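You operate a simulated robot arm through the tools that you are given. There is no shell and no other tool.

Carry out the task below with a simulated robot arm. There is one attempt and no reset: what you move stays moved.

## Task
Leak-test the orange gasket in the tester, then sort it by the result.
Fine: green tray for PASS, red tray for FAIL; vent before you unlatch; the lid goes on the black mat.

Only the result counts: the job must be done as asked and must still hold three seconds after the hand-in. Knocking over, shifting, dropping, spilling or breaking anything else fails it. Lids that push on must go on centred and level and be pressed home; caps that screw on are set level and turned clockwise until they are tight.

## Robot
A 7-joint arm with a two-finger parallel gripper, fixed in place. Base frame: the origin is at the foot of the arm, x ahead of it, y to its left, z up; the work surface is at about z = 0. Lengths are in m, angles in rad, forces in N, time in s.
With the tool pointing down near the work surface it reaches from about 0.24 to 0.62 m from the base axis. Its first joint turns from -1.152 to 1.152 rad. Payload 2.6 kg.
The TCP is the grasp point between the finger pads, 0.03 m short of the fingertips. In the tool frame z runs along the fingers and y along their closing line. The gripper opens to 0.094 m. The fingers are 0.028 m wide and 0.01 m thick; the gripper's body (0.05 by 0.096 m) begins 0.055 m behind the TCP.
Orientation is told as [roll, pitch, yaw] about the base's x, y, z axes, in that order, counted from this pose: with the fingers straight down and closing along the base's y, the tool's x points along the base's -x, its y along +y and its z along -z.

## Interface
- The arm moves only by the tool drive_tool. Its argument "targets" is a list that holds one entry, the list of rows, each a list of 7 numbers: the shift along the base's x, y, z in units of 40 mm (1.0 is 40 mm), then the turn, a rotation vector about the base's x, y, z in units of 4 degrees (1.0 is 4 degrees), then the finger opening in m, from 0 to 0.094. In form: [[[dx, dy, dz, rx, ry, rz, jaw], ...]]. A call has 1 to 20 rows; each row shifts and turns the commanded pose from where the row before left it. A call with a number of a shift or a turn outside -1 to 1 is refused whole. Rows are played at 5 a second. More than 0.05 m and 0.15 rad between two rows, or a gripper value outside its range, and nothing of the call is played. Where a pose cannot be reached the arm comes as near as it can. A force on the tool above 70 N (or 10 N above the force at the start of the call, whichever is more), or a blocked arm, ends the call early, and 0.2 s more pass. The fingers move at their own pace (about 0.072 m/s each) and stop on an object; they squeeze with about 28 N. The grip force told is the motor's: it shows also when the fingers shut on nothing. Time passes only in rows, and 0.2 s behind the last, so rows that do not move let the fingers close. It gives the time, the measured TCP pose, the force on the tool (base axes), the opening and the grip force at its end, in the units of the frame above (readings bear some noise), with the torque about the TCP (base axes, N m) and any sound that the robot's microphone picked up.
- Cameras (640 x 400 px; columns grow to the right, rows downward): "scene" is fixed at [0.0468, 0.4418, 0.5671]; the picture's right is [-0.67, -0.74, 0.00], its down [-0.42, 0.38, -0.83] and it looks along [0.61, -0.55, -0.56] (base axes); focal length 262 px, centre (320, 200). "wrist" rides on the gripper at [0.076, 0.014, -0.103] in the tool frame; the picture's right is [-0.18, 0.98, 0.00], its down [-0.75, -0.14, -0.64] and it looks along [-0.63, -0.12, 0.77] (tool axes); focal length 243 px, centre (320, 200).
- grab_frame(camera): a new picture of that camera. The clock stands still meanwhile.
- probe_pixels(camera, pixels): there is no depth. For up to 12 entries [column, row, z] of the newest picture of that camera ("zoom" is the newest enlarged one), the place [x, y] in the base frame at which the ray of that pixel passes the height z, good to about 0.003 m. The clock stands still meanwhile.
- close_up(camera, box): a new picture of the part [left, top, right, bottom] of that camera's present view, enlarged. The clock stands still meanwhile.
- finish_job(): hands the job in; it is judged then, once.

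Leave the gripper open and the arm clear of the work at the hand-in unless told otherwise.

The tools are called after "Call:" as name(argument=value, ...) on one line, values as JSON. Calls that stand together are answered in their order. drive_tool: Moves the arm, as the interface text tells. Its arguments: {"type":"object","properties":{"targets":{"type":"array"}},"required":["targets"]} The other tools are called the same way: grab_frame (camera) takes a picture; probe_pixels (camera, pixels) gives the place at which the rays of pixels pass given heights; close_up (camera, box) takes an enlarged picture of a part of a camera's view; finish_job () hands the job in.

At the start:

```text
time: 0.0
tool_pos: [0.3468, -0.1063, 0.4206]
tool_rot: [0.001, 0.0, 0.0]
force: [0.0, 0.7, -0.2]
ft_torque: [0.0, -0.02, 0.02]
grip_width: 0.0943
gripper_force: 0.0
```

scene: 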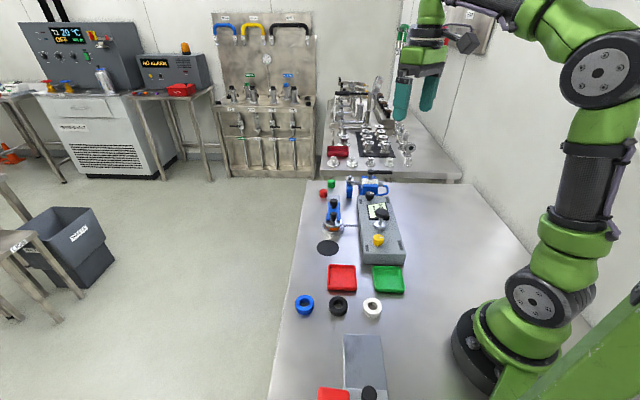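
wrist: 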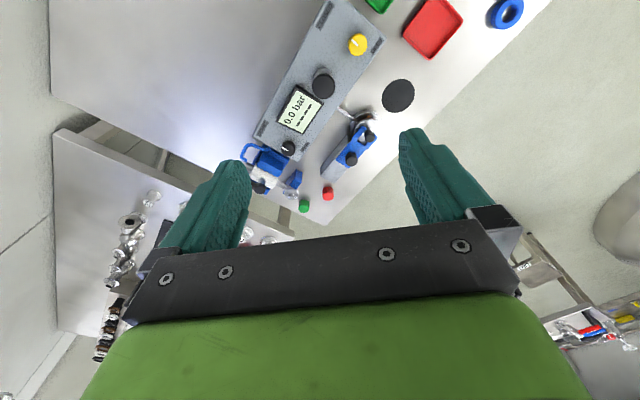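

I'll start by looking closely at the work area in the scene: the tester around (370,220), the clamp at (335,215), the trays and the rings.

Call:
close_up(camera="scene", box=[290, 165, 430, 270])

Call:
close_up(camera="scene", box=[270, 250, 430, 400])

Call:
close_up(camera="wrist", box=[220, 0, 540, 220])

```text
3.81 times, centred on (360, 218) of scene
```

zoom: 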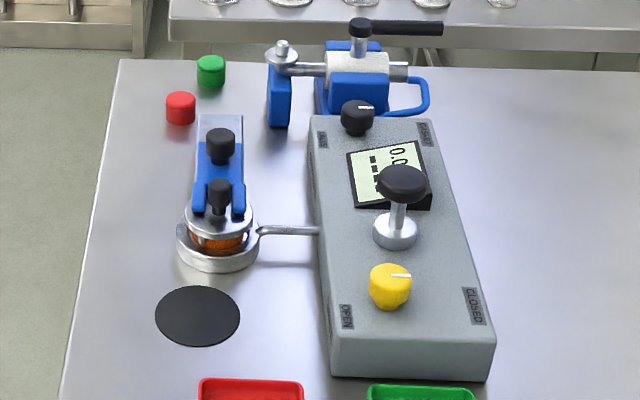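

```text
2.67 times, centred on (350, 325) of scene
```

zoom: 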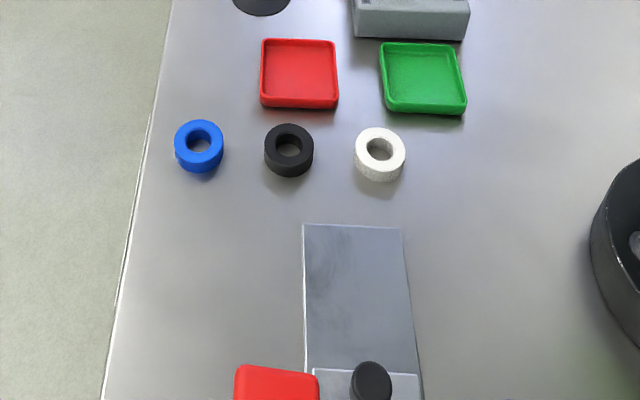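

```text
1.82 times, centred on (380, 110) of wrist
```

zoom: 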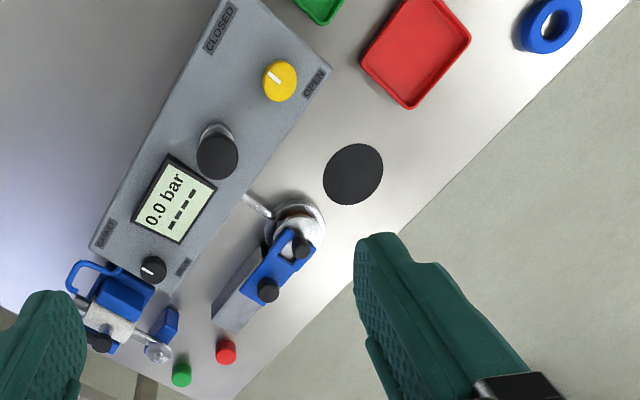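

The tester has a fixture with a latched blue clamp, a display reading 0.0 bar, a yellow OPEN/CLOSED valve, a plunger and a black dial. I'll probe the positions of these parts.

Call:
probe_pixels(camera="scene", pixels=[[333, 229, 0.03], [328, 248, 0.0], [378, 240, 0.08], [381, 213, 0.12], [370, 195, 0.08], [342, 278, 0.01], [388, 279, 0.01], [333, 203, 0.08], [333, 216, 0.08], [304, 305, 0.02], [338, 305, 0.02], [372, 308, 0.02]])

Call:
probe_pixels(camera="wrist", pixels=[[358, 43, 0.08], [324, 84, 0.12], [289, 147, 0.08], [398, 95, 0.0], [368, 110, 0.03], [370, 137, 0.08], [352, 158, 0.08], [432, 28, 0.0], [303, 205, 0.02], [328, 192, 0.02]])

```text
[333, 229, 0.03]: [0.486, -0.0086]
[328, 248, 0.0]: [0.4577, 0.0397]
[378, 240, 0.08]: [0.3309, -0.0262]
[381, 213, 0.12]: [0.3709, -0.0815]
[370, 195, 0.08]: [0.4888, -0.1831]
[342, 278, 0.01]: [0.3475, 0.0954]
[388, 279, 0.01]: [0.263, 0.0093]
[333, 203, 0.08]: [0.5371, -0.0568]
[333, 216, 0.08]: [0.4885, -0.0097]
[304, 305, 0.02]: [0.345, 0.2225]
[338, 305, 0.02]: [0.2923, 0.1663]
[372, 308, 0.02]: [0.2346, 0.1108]
```

```text
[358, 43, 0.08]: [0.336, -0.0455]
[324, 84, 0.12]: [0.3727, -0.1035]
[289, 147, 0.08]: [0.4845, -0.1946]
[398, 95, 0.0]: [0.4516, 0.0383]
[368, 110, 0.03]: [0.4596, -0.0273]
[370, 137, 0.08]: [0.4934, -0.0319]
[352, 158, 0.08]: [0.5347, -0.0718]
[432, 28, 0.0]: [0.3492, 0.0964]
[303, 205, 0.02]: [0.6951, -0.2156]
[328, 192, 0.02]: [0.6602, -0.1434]
```

The close-ups come out sharp, so I'll zoom further on the labels, display, dial and clamp in the current views.

Call:
close_up(camera="wrist", box=[250, 75, 350, 165])

Call:
close_up(camera="wrist", box=[300, 0, 400, 75])

Call:
close_up(camera="wrist", box=[330, 90, 420, 190])

Call:
close_up(camera="scene", box=[310, 185, 360, 240])

Call:
close_up(camera="scene", box=[355, 180, 410, 260])

Call:
close_up(camera="wrist", box=[230, 130, 350, 225])

```text
4.44 times, centred on (300, 120) of wrist
```

zoom: 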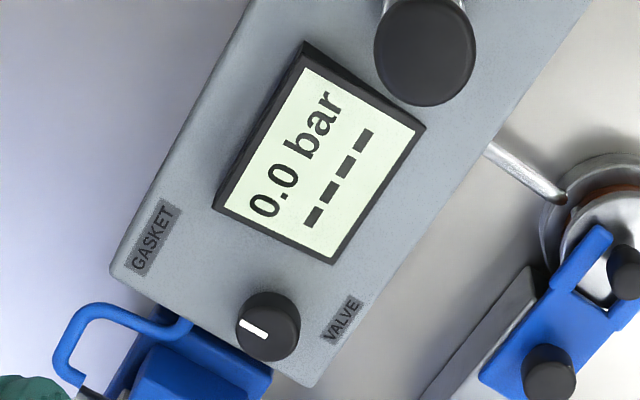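

```text
5.33 times, centred on (350, 38) of wrist
```

zoom: 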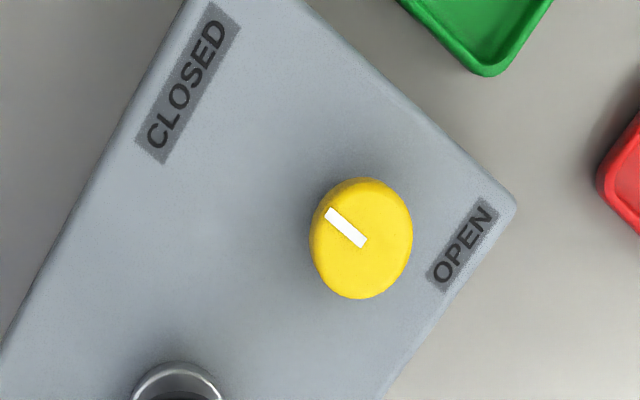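

```text
4.00 times, centred on (375, 140) of wrist
```

zoom: 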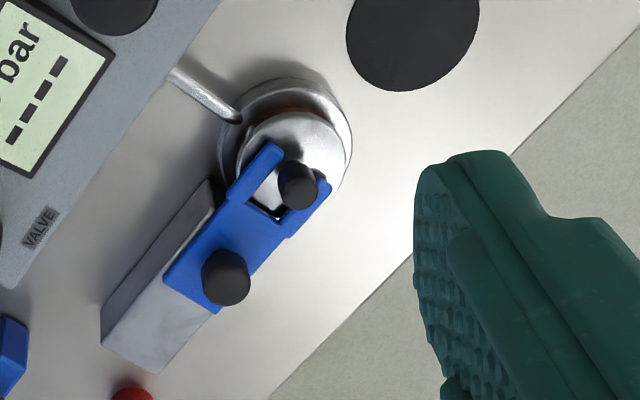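

```text
7.27 times, centred on (335, 212) of scene
```

zoom: 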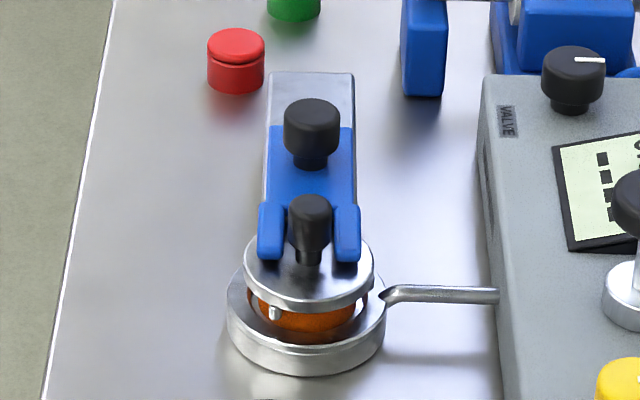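

```text
5.00 times, centred on (382, 220) of scene
```

zoom: 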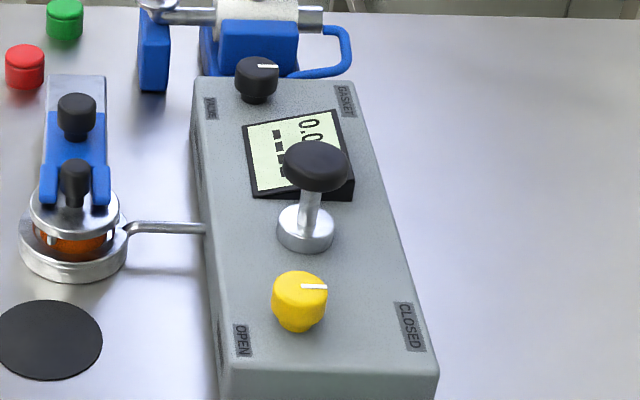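

```text
4.21 times, centred on (290, 178) of wrist
```

zoom: 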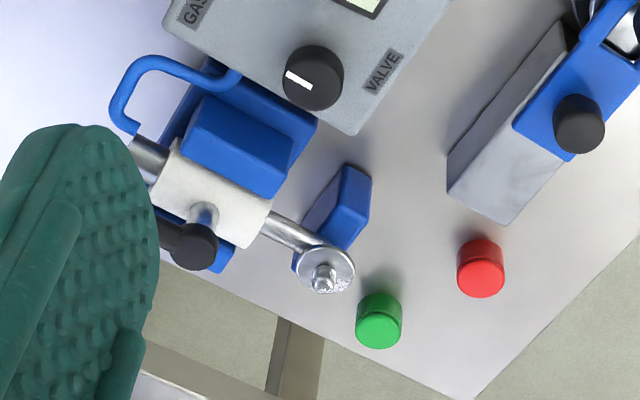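

I read it like this: the dial points at GASKET, the yellow valve points at CLOSED, the display shows 0.0 bar and "----", and the blue slide latch forks over the lid's knob. I'll lower the arm towards the fixture for a closer wrist view.

Call:
drive_tool(targets=[[[0.1, 0.2, -0.8, 0, 0, 0, 0.094], [0.1, 0.2, -0.8, 0, 0, 0, 0.094], [0.1, 0.2, -0.8, 0, 0, 0, 0.094], [0.1, 0.2, -0.8, 0, 0, 0, 0.094], [0.1, 0.2, -0.8, 0, 0, 0, 0.094], [0, 0, 0, 0, 0, 0, 0.094]]])

```text
time: 1.4
tool_pos: [0.3652, -0.0663, 0.2598]
tool_rot: [-0.001, -0.001, -0.001]
force: [0.4, 0.5, -0.1]
ft_torque: [0.0, 0.0, 0.0]
grip_width: 0.0941
gripper_force: 0.1
```

The arm is now at (0.365, -0.066, 0.26). I'll take the wrist view.

Call:
grab_frame(camera="wrist")

Call:
grab_frame(camera="scene")

```text
taken
```

wrist: 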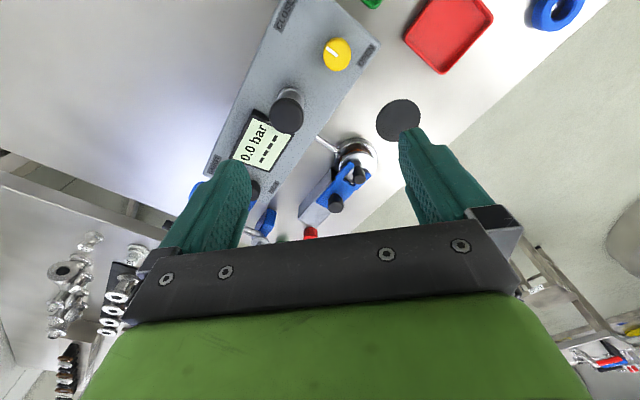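

```text
taken
```

scene: 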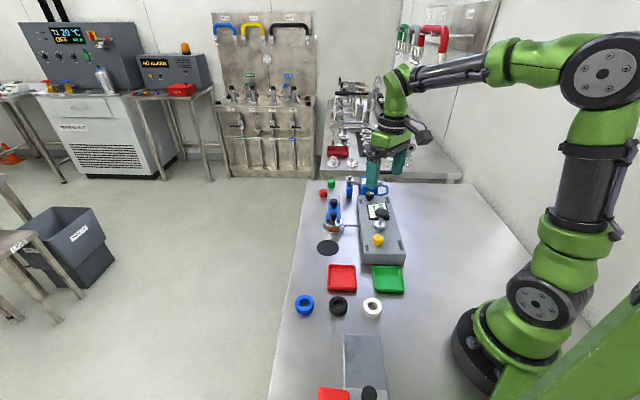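

I'll take a close-up of the fixture between the fingers, around (345,170), and of the tester panel.

Call:
close_up(camera="wrist", box=[295, 110, 395, 220])

Call:
close_up(camera="wrist", box=[200, 0, 400, 190])

Call:
probe_pixels(camera="wrist", pixels=[[338, 49, 0.062], [287, 115, 0.1], [252, 188, 0.068], [361, 173, 0.06], [336, 203, 0.066], [398, 119, 0.0], [447, 33, 0.0], [356, 155, 0.03]])

```text
3.64 times, centred on (345, 165) of wrist
```

zoom: 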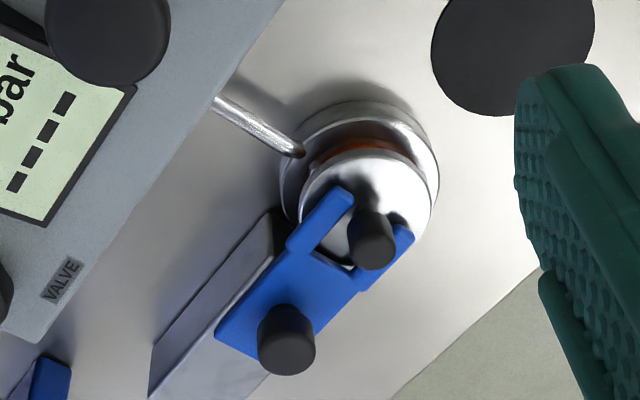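

```text
2.11 times, centred on (300, 95) of wrist
```

zoom: 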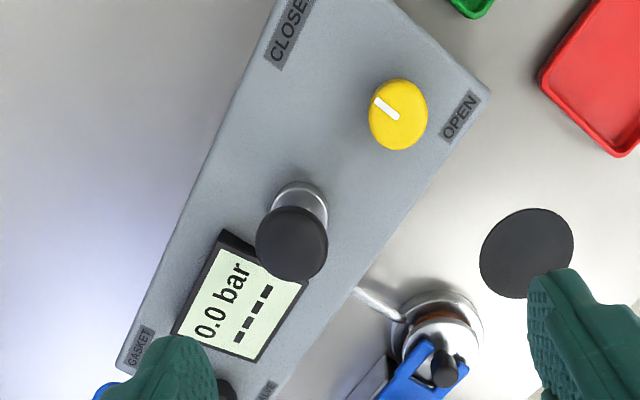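

```text
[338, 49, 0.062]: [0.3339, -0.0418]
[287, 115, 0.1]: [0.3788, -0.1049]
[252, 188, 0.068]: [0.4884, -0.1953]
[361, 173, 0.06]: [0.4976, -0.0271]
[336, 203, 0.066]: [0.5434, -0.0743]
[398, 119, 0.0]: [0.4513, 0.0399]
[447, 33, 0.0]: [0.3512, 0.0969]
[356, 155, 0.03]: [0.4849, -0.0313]
```

The layout is clear: plunger knob at about (0.380, -0.105), top near z 0.10; yellow knob at about (0.336, -0.043). I'll close the fingers and move above the plunger.

Call:
drive_tool(targets=[[[0.123, -0.322, -0.55, 0, 0, 0, 0.0], [0.123, -0.322, -0.55, 0, 0, 0, 0.0], [0.123, -0.322, -0.55, 0, 0, 0, 0.0], [0, 0, 0, 0, 0, 0, 0.0], [0, 0, 0, 0, 0, 0, 0.0]]])

Call:
grab_frame(camera="wrist")

Call:
close_up(camera="scene", box=[330, 150, 430, 260])

```text
time: 2.6
tool_pos: [0.3807, -0.1047, 0.195]
tool_rot: [0.0, -0.002, 0.0]
force: [-0.2, 0.1, -0.6]
ft_torque: [0.0, -0.01, 0.0]
grip_width: 0.0
gripper_force: 27.7
```

```text
taken
```

wrist: 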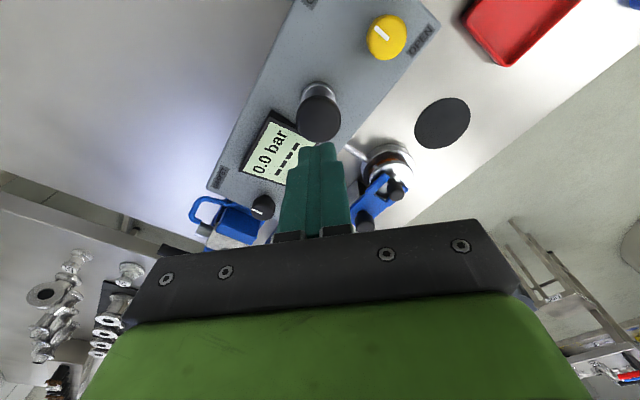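

```text
3.64 times, centred on (380, 205) of scene
```

zoom: 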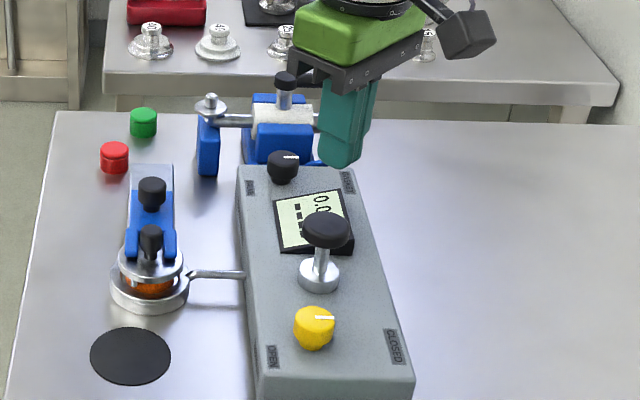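

The plunger knob shows at (319,120) in the wrist view. I'll probe its position and the box's edges and knobs from here.

Call:
probe_pixels(camera="wrist", pixels=[[319, 120, 0.1], [319, 120, 0.09], [319, 120, 0.11], [386, 37, 0.06], [263, 206, 0.068], [442, 122, 0.0], [396, 190, 0.06], [364, 218, 0.066], [440, 27, 0.045], [208, 190, 0.045], [288, 4, 0.045], [388, 160, 0.03]])

Call:
close_up(camera="wrist", box=[240, 0, 440, 140])

```text
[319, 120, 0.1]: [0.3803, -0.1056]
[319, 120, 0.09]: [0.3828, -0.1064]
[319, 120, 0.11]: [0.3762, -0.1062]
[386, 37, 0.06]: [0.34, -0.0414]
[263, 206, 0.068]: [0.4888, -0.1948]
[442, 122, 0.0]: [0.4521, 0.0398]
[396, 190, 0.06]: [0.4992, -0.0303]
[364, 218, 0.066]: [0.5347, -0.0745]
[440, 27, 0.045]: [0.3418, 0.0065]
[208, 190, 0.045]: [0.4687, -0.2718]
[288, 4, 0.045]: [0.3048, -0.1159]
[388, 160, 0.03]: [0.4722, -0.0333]
```

```text
2.86 times, centred on (340, 70) of wrist
```

zoom: 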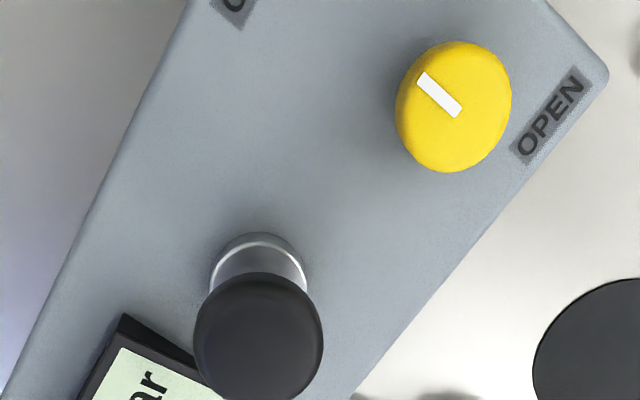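

The plunger at (0.380, -0.1055) is right below the closed fingers. I'll lower to just above the knob, then press slowly.

Call:
drive_tool(targets=[[[0, 0, -0.5, 0, 0, 0, 0.0], [0, 0, -0.5, 0, 0, 0, 0.0], [0, 0, -0.4, 0, 0, 0, 0.0], [0, 0, -0.1, 0, 0, 0, 0.0], [0, 0, -0.1, 0, 0, 0, 0.0]]])

Call:
close_up(camera="scene", box=[330, 150, 430, 260])

```text
time: 3.8
tool_pos: [0.3814, -0.1049, 0.132]
tool_rot: [0.0, -0.002, 0.001]
force: [1.1, -0.7, 2.7]
ft_torque: [0.0, -0.01, 0.01]
grip_width: 0.0
gripper_force: 27.7
```

```text
3.64 times, centred on (380, 205) of scene
```

zoom: 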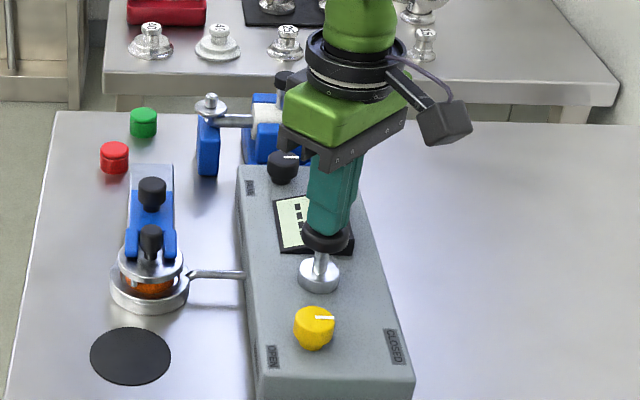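

Contact: 2.7 N upward at z 0.132. I'll press down in small steps and watch the force.

Call:
drive_tool(targets=[[[0, 0, -0.125, 0, 0, 0, 0.0], [0, 0, -0.125, 0, 0, 0, 0.0], [0, 0, -0.125, 0, 0, 0, 0.0], [0, 0, 0, 0, 0, 0, 0.0]]])

Call:
close_up(camera="scene", box=[330, 150, 430, 260])

Call:
grab_frame(camera="wrist")

```text
time: 4.8
tool_pos: [0.3805, -0.1025, 0.1161]
tool_rot: [-0.001, -0.001, 0.0]
force: [-0.2, -2.2, 3.5]
ft_torque: [-0.04, 0.05, 0.05]
grip_width: 0.0
gripper_force: 28.3
```

```text
3.64 times, centred on (380, 205) of scene
```

zoom: 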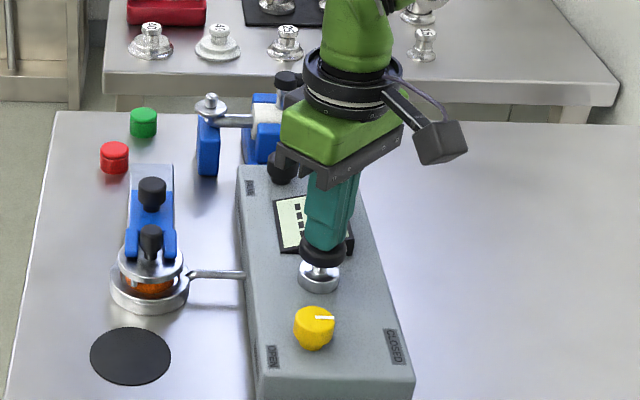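

```text
taken
```

wrist: 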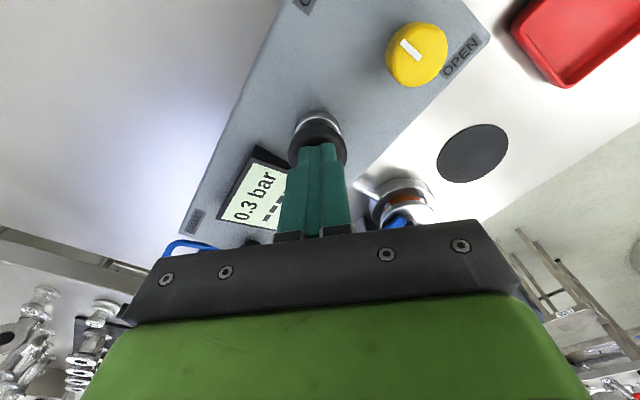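

The plunger goes down and the display now reads 0.3 bar. I'll press on to the end of the stroke.

Call:
drive_tool(targets=[[[0, 0, -0.125, 0, 0, 0, 0.0], [0, 0, -0.125, 0, 0, 0, 0.0], [0, 0, 0, 0, 0, 0, 0.0]]])

Call:
grab_frame(camera="wrist")

```text
time: 5.6
tool_pos: [0.3808, -0.1037, 0.1061]
tool_rot: [0.001, -0.001, 0.002]
force: [-0.5, -0.1, 16.8]
ft_torque: [-0.03, 0.14, 0.14]
grip_width: 0.0
gripper_force: 28.2
```

```text
taken
```

wrist: 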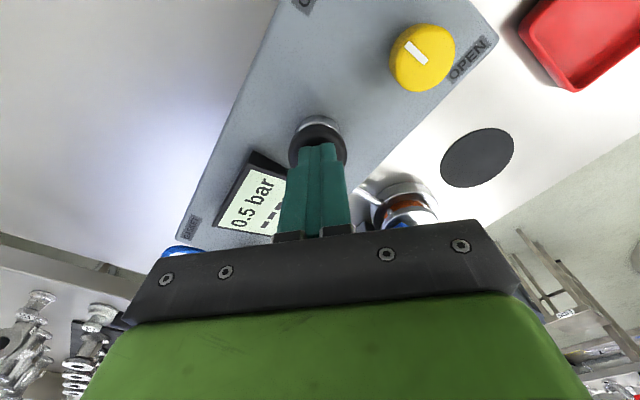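

The display reads 0.5 bar and the force has risen to 16.8 N, so this looks like the end of the stroke. I'll lift to see whether the plunger springs back.

Call:
drive_tool(targets=[[[0, 0, 0.3, 0, 0, 0, 0.0], [0, 0, 0.3, 0, 0, 0, 0.0], [0, 0, 0.2, 0, 0, 0, 0.0], [0, 0, 0, 0, 0, 0, 0.0]]])

Call:
grab_frame(camera="wrist")

Call:
close_up(camera="scene", box=[330, 150, 430, 260])

```text
time: 6.6
tool_pos: [0.3798, -0.1044, 0.1384]
tool_rot: [0.002, 0.0, 0.0]
force: [-0.7, 0.7, -0.5]
ft_torque: [-0.01, 0.01, 0.0]
grip_width: 0.0
gripper_force: 28.2
```

```text
taken
```

wrist: 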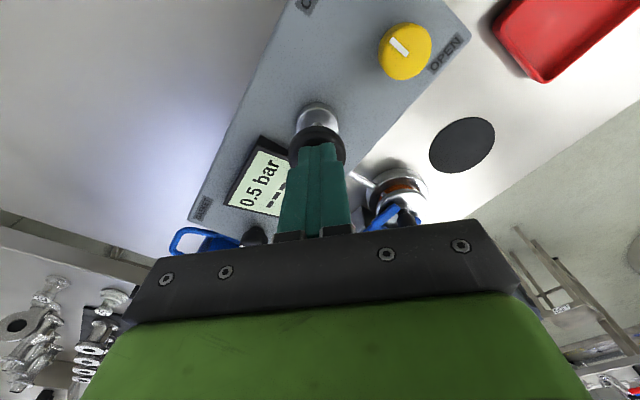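

```text
3.64 times, centred on (380, 205) of scene
```

zoom: 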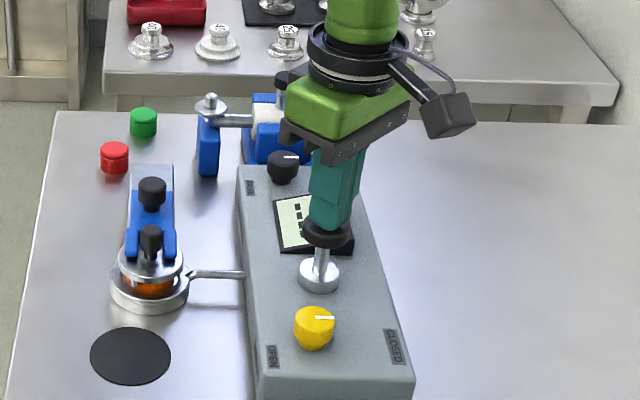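

The plunger sprang back and 0.5 bar held. I'll pump two more strokes the same way and read the display.

Call:
drive_tool(targets=[[[0, 0, -0.2, 0, 0, 0, 0.0], [0, 0, -0.2, 0, 0, 0, 0.0], [0, 0, -0.2, 0, 0, 0, 0.0], [0, 0, -0.2, 0, 0, 0, 0.0], [0, 0, 0, 0, 0, 0, 0.0], [0, 0, 0.3, 0, 0, 0, 0.0], [0, 0, 0.3, 0, 0, 0, 0.0], [0, 0, 0.2, 0, 0, 0, 0.0], [0, 0, 0, 0, 0, 0, 0.0]]])

Call:
close_up(camera="wrist", box=[180, 80, 400, 240])

```text
time: 8.6
tool_pos: [0.3808, -0.1042, 0.1393]
tool_rot: [0.0, -0.002, 0.001]
force: [0.2, -1.1, 0.1]
ft_torque: [0.02, 0.0, -0.01]
grip_width: 0.0002
gripper_force: 27.7
```

```text
2.50 times, centred on (290, 160) of wrist
```

zoom: 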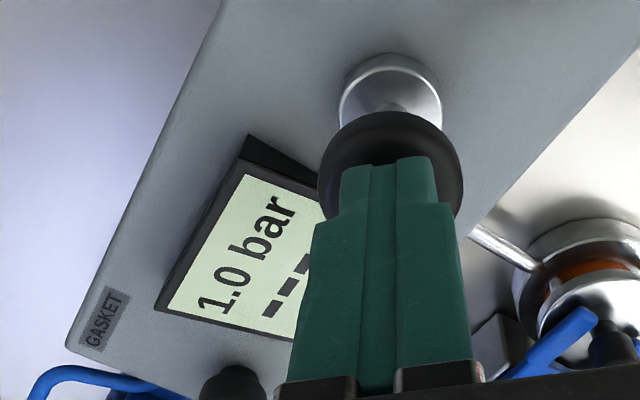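

The display reads 1.0 bar, so each stroke adds about 0.5 bar. The result line still shows dashes. I'll do one more stroke.

Call:
drive_tool(targets=[[[0, 0, -0.2, 0, 0, 0, 0.0], [0, 0, -0.2, 0, 0, 0, 0.0], [0, 0, -0.2, 0, 0, 0, 0.0], [0, 0, -0.2, 0, 0, 0, 0.0], [0, 0, 0, 0, 0, 0, 0.0], [0, 0, 0.3, 0, 0, 0, 0.0], [0, 0, 0.3, 0, 0, 0, 0.0], [0, 0, 0.2, 0, 0, 0, 0.0], [0, 0, 0, 0, 0, 0, 0.0]]])

Call:
close_up(camera="wrist", box=[180, 80, 400, 240])

```text
time: 10.6
tool_pos: [0.3801, -0.1037, 0.14]
tool_rot: [0.002, 0.0, 0.0]
force: [0.3, -0.4, -0.8]
ft_torque: [0.01, 0.02, -0.01]
grip_width: 0.0002
gripper_force: 28.3
```

```text
2.50 times, centred on (290, 160) of wrist
```

zoom: 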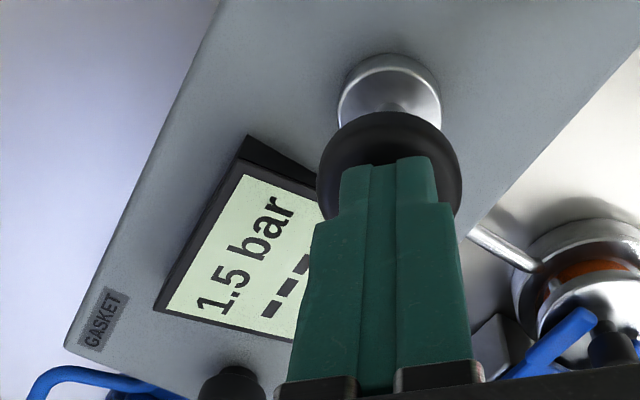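

1.5 bar, and the result line still shows dashes. Another stroke.

Call:
drive_tool(targets=[[[0, 0, -0.2, 0, 0, 0, 0.0], [0, 0, -0.2, 0, 0, 0, 0.0], [0, 0, -0.2, 0, 0, 0, 0.0], [0, 0, -0.2, 0, 0, 0, 0.0], [0, 0, 0, 0, 0, 0, 0.0], [0, 0, 0.3, 0, 0, 0, 0.0], [0, 0, 0.3, 0, 0, 0, 0.0], [0, 0, 0.2, 0, 0, 0, 0.0], [0, 0, 0, 0, 0, 0, 0.0]]])

Call:
close_up(camera="wrist", box=[180, 80, 400, 240])

```text
time: 12.6
tool_pos: [0.3804, -0.104, 0.1381]
tool_rot: [0.002, -0.002, 0.0]
force: [-0.2, 0.0, 0.1]
ft_torque: [-0.04, 0.01, 0.01]
grip_width: 0.0001
gripper_force: 27.5
```

```text
2.50 times, centred on (290, 160) of wrist
```

zoom: 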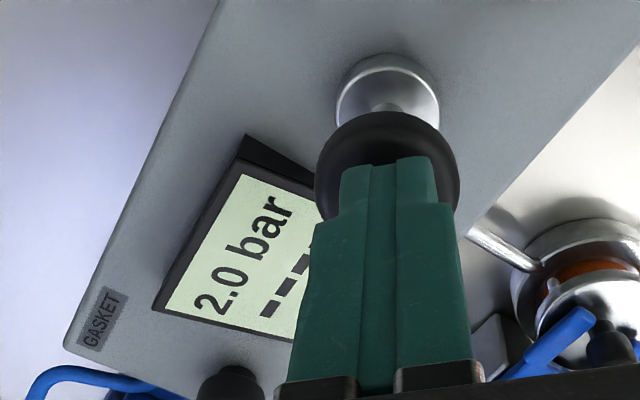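

2.0 bar and still dashes. Before pumping more, I'll wait a few seconds to see whether a test starts at this pressure.

Call:
drive_tool(targets=[[[0, 0, 0, 0, 0, 0, 0], [0, 0, 0, 0, 0, 0, 0], [0, 0, 0, 0, 0, 0, 0], [0, 0, 0, 0, 0, 0, 0], [0, 0, 0, 0, 0, 0, 0], [0, 0, 0, 0, 0, 0, 0], [0, 0, 0, 0, 0, 0, 0], [0, 0, 0, 0, 0, 0, 0], [0, 0, 0, 0, 0, 0, 0], [0, 0, 0, 0, 0, 0, 0]]])

Call:
close_up(camera="wrist", box=[180, 80, 400, 240])

Call:
close_up(camera="scene", box=[355, 185, 405, 225])

```text
time: 14.8
tool_pos: [0.3811, -0.1039, 0.1388]
tool_rot: [0.0, -0.003, 0.001]
force: [0.2, 0.5, 0.4]
ft_torque: [0.04, 0.01, 0.02]
grip_width: 0.0001
gripper_force: 27.9
```

```text
2.50 times, centred on (290, 160) of wrist
```

zoom: 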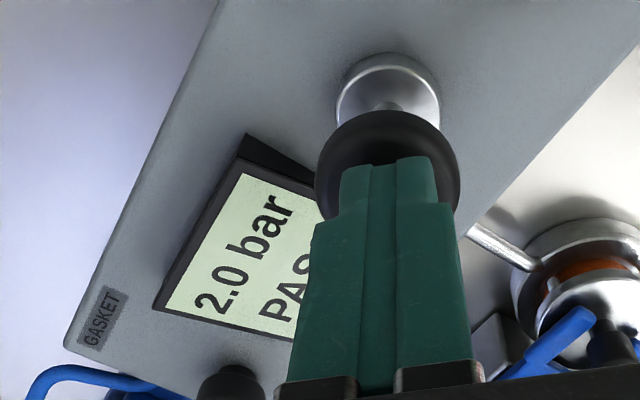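

```text
10.00 times, centred on (380, 205) of scene
```

zoom: 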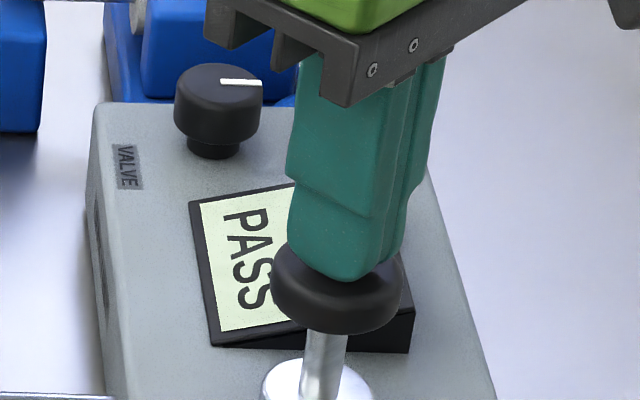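

The result reads PASS at 2.0 bar. Next I must vent with the yellow knob. I'll raise off the plunger and move above the yellow knob with the fingers opening to 0.06.

Call:
drive_tool(targets=[[[0, 0, 0.7, 0, 0, 0, 0.0], [-0.3, 0.4, 0.5, 0, 0, 0, 0.06], [-0.4, 0.6, 0, 0, 0, 0, 0.06], [-0.35, 0.56, 0, 0, 0, 0, 0.06], [0, 0, 0, 0, 0, 0, 0.06]]])

Call:
grab_frame(camera="wrist")

Call:
close_up(camera="scene", box=[345, 180, 415, 260])

```text
time: 16.0
tool_pos: [0.338, -0.0419, 0.1858]
tool_rot: [-0.001, -0.002, 0.001]
force: [0.1, 0.6, -0.2]
ft_torque: [0.0, 0.02, -0.01]
grip_width: 0.0599
gripper_force: 0.0
```

```text
taken
```

wrist: 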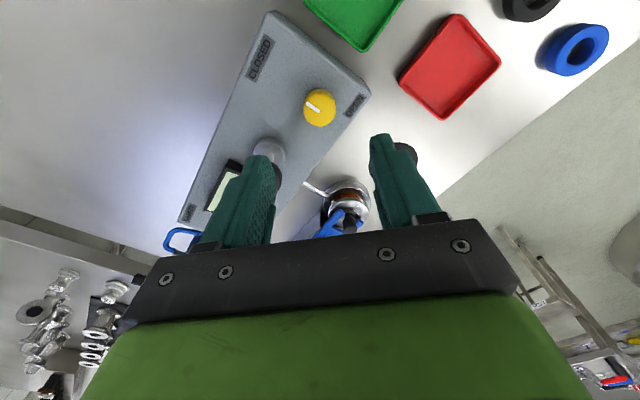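

```text
5.00 times, centred on (380, 220) of scene
```

zoom: 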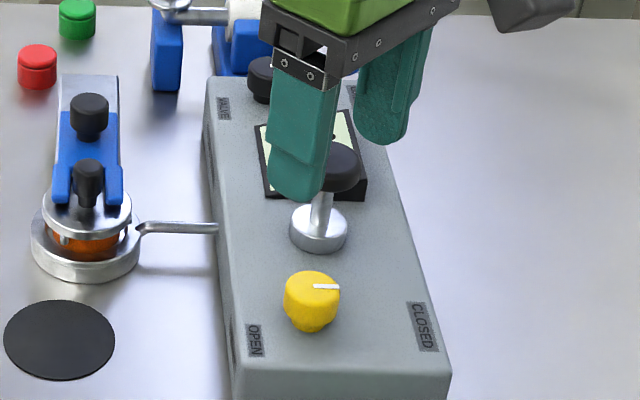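

I'll zoom on the yellow knob and its labels at (319,108) for its exact position and pointer angle.

Call:
close_up(camera="wrist", box=[235, 10, 385, 140])

```text
3.08 times, centred on (310, 75) of wrist
```

zoom: 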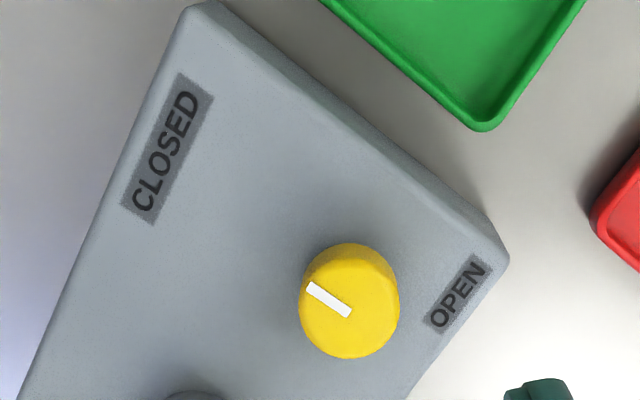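

The knob's top centre is at about (350,313) in this zoom, the pointer tip at (308,288), CLOSED at (168,148) and OPEN at (458,293). I'll probe those points.

Call:
probe_pixels(camera="zoom", pixels=[[350, 313, 0.06], [308, 288, 0.06], [350, 313, 0.065], [168, 148, 0.04], [458, 293, 0.04], [505, 262, 0.04], [205, 5, 0.04], [400, 310, 0.06], [300, 310, 0.06], [348, 360, 0.06], [348, 258, 0.06]])

```text
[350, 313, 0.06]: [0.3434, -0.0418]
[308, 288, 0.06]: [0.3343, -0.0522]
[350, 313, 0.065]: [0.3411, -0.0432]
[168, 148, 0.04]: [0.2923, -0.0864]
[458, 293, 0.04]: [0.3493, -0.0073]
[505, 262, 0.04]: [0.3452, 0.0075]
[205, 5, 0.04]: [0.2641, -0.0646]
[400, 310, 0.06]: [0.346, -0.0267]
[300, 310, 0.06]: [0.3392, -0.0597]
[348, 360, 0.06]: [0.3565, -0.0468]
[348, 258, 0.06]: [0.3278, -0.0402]
```

The knob's axis is near (0.340, -0.0425), its top is at about z 0.068 and the box top at about 0.045. I'll lower the open fingers around it to TCP z 0.083.

Call:
drive_tool(targets=[[[0.05, -0.015, -0.8, 0, 0, 0, 0.06], [0, 0, -0.8, 0, 0, 0, 0.06], [0, 0, -0.6, 0, 0, 0, 0.06], [0, 0, -0.37, 0, 0, 0, 0.06], [0, 0, 0, 0, 0, 0, 0.06]]])

Call:
grab_frame(camera="wrist")

Call:
close_up(camera="scene", box=[345, 180, 415, 260])

```text
time: 17.2
tool_pos: [0.3393, -0.0424, 0.0836]
tool_rot: [0.0, -0.002, 0.0]
force: [-0.3, -0.1, -0.5]
ft_torque: [-0.01, 0.03, 0.0]
grip_width: 0.0601
gripper_force: 0.1
```

```text
taken
```

wrist: 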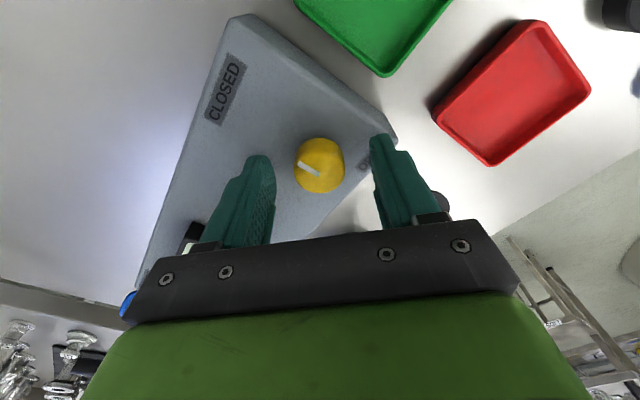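

```text
5.00 times, centred on (380, 220) of scene
```

zoom: 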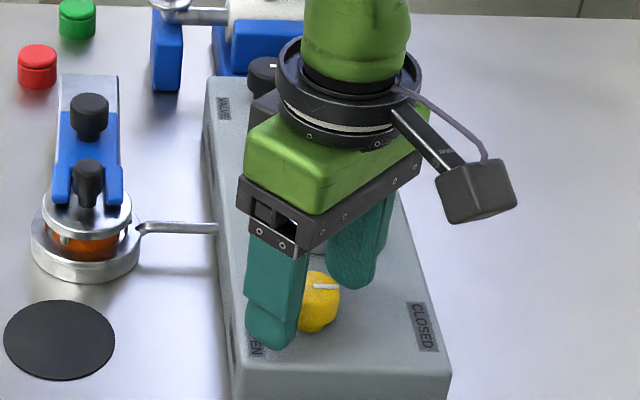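

The fingers straddle the knob, centred. I'll close on it.

Call:
drive_tool(targets=[[[0, 0, 0, 0, 0, 0, 0.02], [0, 0, 0, 0, 0, 0, 0.02], [0, 0, 0, 0, 0, 0, 0.02], [0, 0, 0, 0, 0, 0, 0.02]]])

Call:
grab_frame(camera="wrist")

```text
time: 18.2
tool_pos: [0.3391, -0.0425, 0.0846]
tool_rot: [0.0, -0.002, 0.0]
force: [0.2, -3.0, -6.1]
ft_torque: [-0.12, -0.44, 0.01]
grip_width: 0.0289
gripper_force: 45.5
```

```text
taken
```

wrist: 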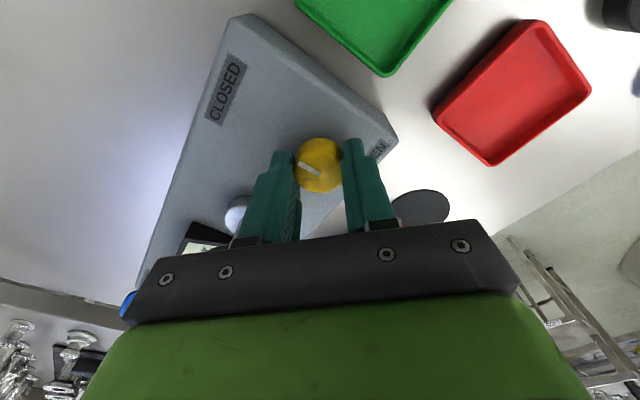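

I'm holding the knob at 0.029 m. I'll try a small turn, 8° clockwise from above, and check the torque and pointer.

Call:
drive_tool(targets=[[[0, 0, 0, 0, 0, -1, 0.02], [0, 0, 0, 0, 0, -1, 0.02], [0, 0, 0, 0, 0, 0, 0.02]]])

Call:
close_up(camera="wrist", box=[240, 80, 400, 220])

```text
time: 19.0
tool_pos: [0.3407, -0.0426, 0.0827]
tool_rot: [0.0, 0.0, -0.141]
force: [-5.0, -3.2, -3.3]
ft_torque: [-0.35, -1.16, -0.01]
grip_width: 0.0286
gripper_force: 45.1
```

```text
2.86 times, centred on (320, 150) of wrist
```

zoom: 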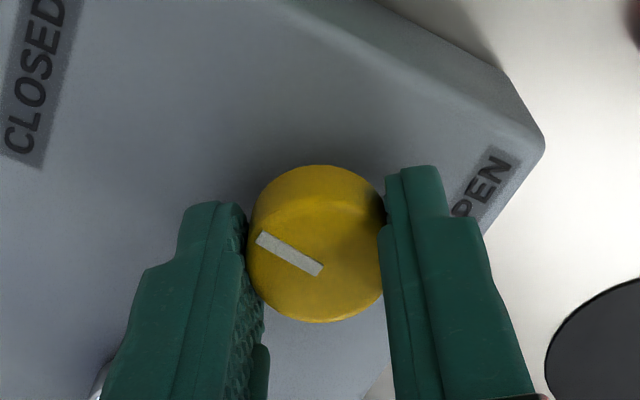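

The pointer moved with the fingers and there's no resisting torque about z, so the knob turns this way. I'll carry on 40° more clockwise.

Call:
drive_tool(targets=[[[0, 0, 0, 0, 0, -1, 0.02], [0, 0, 0, 0, 0, -1, 0.02], [0, 0, 0, 0, 0, -1, 0.02], [0, 0, 0, 0, 0, -1, 0.02], [0, 0, 0, 0, 0, -1, 0.02], [0, 0, 0, 0, 0, -1, 0.02], [0, 0, 0, 0, 0, 0, 0.02]]])

Call:
close_up(camera="wrist", box=[240, 80, 400, 220])

Call:
close_up(camera="scene", box=[345, 180, 415, 260])

```text
time: 20.6
tool_pos: [0.3399, -0.0424, 0.0841]
tool_rot: [-0.002, -0.001, -0.562]
force: [-17.1, -4.5, 14.5]
ft_torque: [-0.59, -0.39, -0.02]
grip_width: 0.0289
gripper_force: 44.8
```

```text
2.86 times, centred on (320, 150) of wrist
```

zoom: 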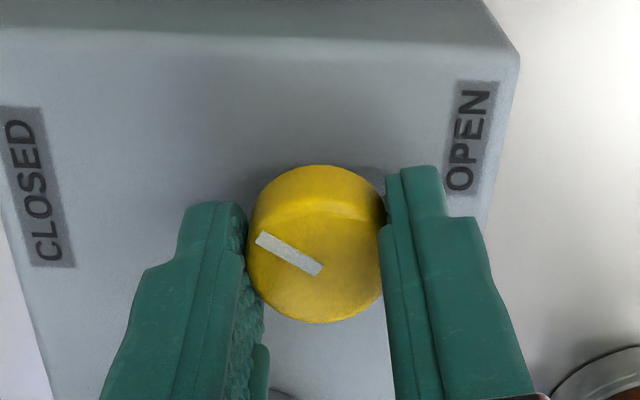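

```text
5.00 times, centred on (380, 220) of scene
```

zoom: 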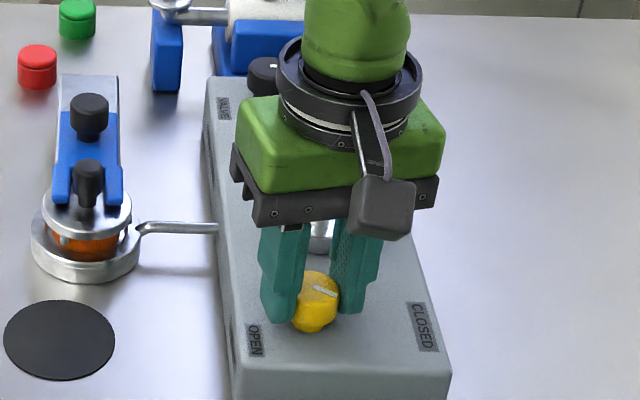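

The knob turns and the pointer is swinging toward the front end, but a sideways load of 17 N has built up because the grasp is slightly off-centre. I'll open the fingers to relieve it and re-check.

Call:
drive_tool(targets=[[[0, 0, 0, 0, 0, 0, 0.06], [0, 0, 0, 0, 0, 0, 0.06], [0, 0, 0, 0, 0, 0, 0.06]]])

Call:
close_up(camera="wrist", box=[240, 80, 400, 220])

Call:
close_up(camera="scene", box=[345, 180, 415, 260])

```text
time: 21.4
tool_pos: [0.34, -0.042, 0.0838]
tool_rot: [0.0, -0.003, -0.561]
force: [0.6, -0.5, 0.1]
ft_torque: [0.03, 0.01, 0.0]
grip_width: 0.0599
gripper_force: 0.2
```

```text
2.86 times, centred on (320, 150) of wrist
```

zoom: 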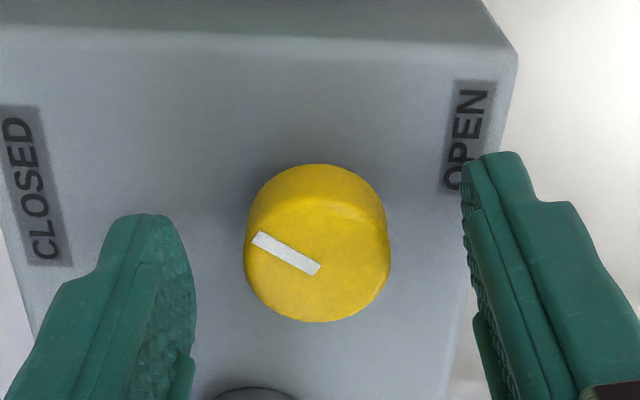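

```text
5.00 times, centred on (380, 220) of scene
```

zoom: 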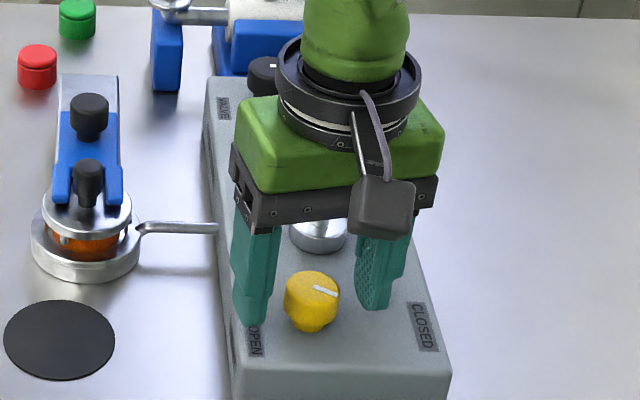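

Force is back to zero and the pointer has turned about 32° toward the front edge and stayed there. I'll probe the knob's centre in this zoom to centre the next grasp.

Call:
probe_pixels(camera="zoom", pixels=[[317, 250, 0.068], [245, 250, 0.068], [390, 250, 0.068], [317, 322, 0.068], [286, 254, 0.068], [253, 237, 0.068], [321, 271, 0.068]])

```text
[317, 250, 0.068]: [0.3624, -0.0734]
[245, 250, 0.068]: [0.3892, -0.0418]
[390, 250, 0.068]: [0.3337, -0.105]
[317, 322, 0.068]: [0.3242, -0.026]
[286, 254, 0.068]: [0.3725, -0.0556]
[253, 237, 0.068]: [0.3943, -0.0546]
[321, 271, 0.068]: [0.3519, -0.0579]
```

The newest zoom was the scene one, so those values don't apply. I'll retake the wrist zoom and then probe.

Call:
close_up(camera="wrist", box=[240, 80, 400, 220])

Call:
probe_pixels(camera="zoom", pixels=[[317, 255, 0.068], [245, 250, 0.068], [390, 250, 0.068], [317, 322, 0.068], [253, 237, 0.068], [321, 271, 0.068]])

```text
2.86 times, centred on (320, 150) of wrist
```

zoom: 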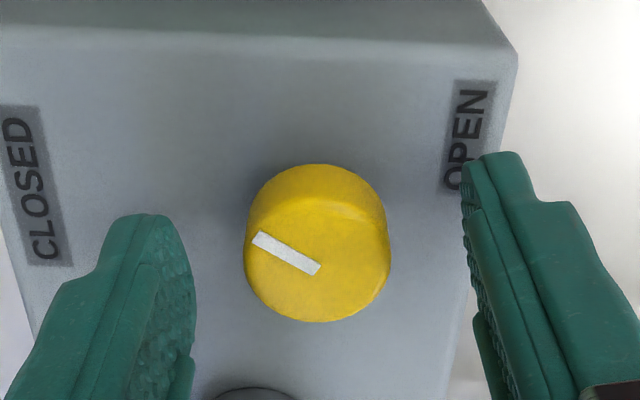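

```text
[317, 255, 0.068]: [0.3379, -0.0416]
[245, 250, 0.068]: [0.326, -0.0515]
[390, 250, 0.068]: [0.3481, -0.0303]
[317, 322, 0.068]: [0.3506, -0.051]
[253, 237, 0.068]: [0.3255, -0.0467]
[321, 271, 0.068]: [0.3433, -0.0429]
```

The knob centre is at about (0.339, -0.0425), under the TCP, and the pointer is now at about -168° (it started near -131°). I'll grip again and turn on clockwise by 40°.

Call:
drive_tool(targets=[[[0, 0, 0, 0, 0, 0, 0.02], [0, 0, 0, 0, 0, 0, 0.02], [0, 0, 0, 0, 0, 0, 0.02], [0, 0, 0, 0, 0, -1, 0.02], [0, 0, 0, 0, 0, -1, 0.02], [0, 0, 0, 0, 0, -1, 0.02], [0, 0, 0, 0, 0, -1, 0.02], [0, 0, 0, 0, 0, -1, 0.02], [0, 0, 0, 0, 0, -1, 0.02], [0, 0, 0, 0, 0, -1, 0.02], [0, 0, 0, 0, 0, -1, 0.02], [0, 0, 0, 0, 0, -1, 0.02], [0, 0, 0, 0, 0, -1, 0.02], [0, 0, 0, 0, 0, 0, 0.02]]])

Call:
close_up(camera="scene", box=[345, 180, 415, 260])

Call:
close_up(camera="wrist", box=[240, 80, 400, 220])

```text
time: 24.4
tool_pos: [0.3397, -0.0438, 0.0837]
tool_rot: [-0.003, -0.001, -1.259]
force: [-18.9, -18.3, 12.2]
ft_torque: [0.23, 0.51, 0.03]
grip_width: 0.0289
gripper_force: 45.1
```

```text
5.00 times, centred on (380, 220) of scene
```

zoom: 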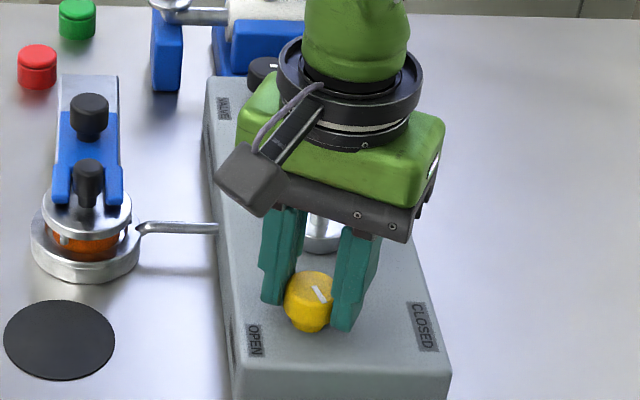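

```text
2.86 times, centred on (320, 150) of wrist
```

zoom: 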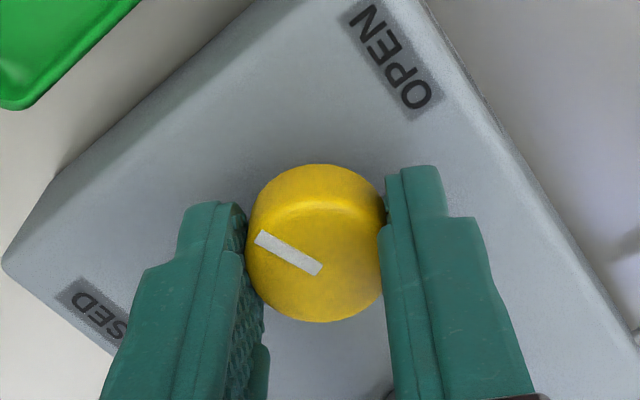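

The knob has turned about 72° in all. A side load of 26 N has built up again, so I'll open, then re-grip and turn another 32°.

Call:
drive_tool(targets=[[[0, 0, 0, 0, 0, 0, 0.06], [0, 0, 0, 0, 0, 0, 0.06], [0, 0, 0, 0, 0, 0, 0.02], [0, 0, 0, 0, 0, 0, 0.02], [0, 0, 0, 0, 0, 0, 0.02], [0, 0, 0, 0, 0, -1, 0.02], [0, 0, 0, 0, 0, -1, 0.02], [0, 0, 0, 0, 0, -1, 0.02], [0, 0, 0, 0, 0, -1, 0.02], [0, 0, 0, 0, 0, 0, 0.02]]])

Call:
close_up(camera="wrist", box=[240, 80, 400, 220])

Call:
close_up(camera="scene", box=[345, 180, 415, 260])

```text
time: 26.6
tool_pos: [0.3384, -0.042, 0.0836]
tool_rot: [-0.001, 0.0, -1.54]
force: [-23.4, -2.0, 14.2]
ft_torque: [0.02, 0.24, -0.04]
grip_width: 0.0288
gripper_force: 45.0
```

```text
2.86 times, centred on (320, 150) of wrist
```

zoom: 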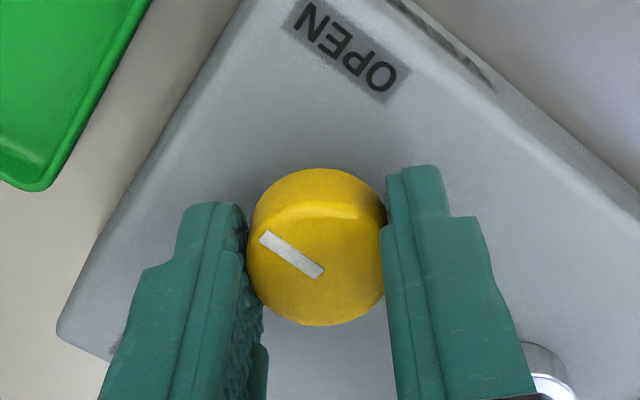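

```text
5.00 times, centred on (380, 220) of scene
```

zoom: 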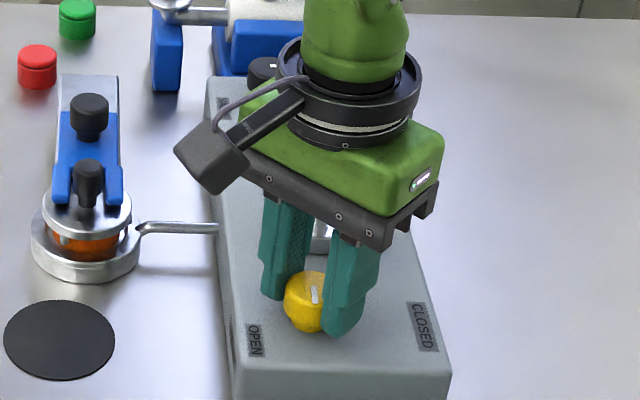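

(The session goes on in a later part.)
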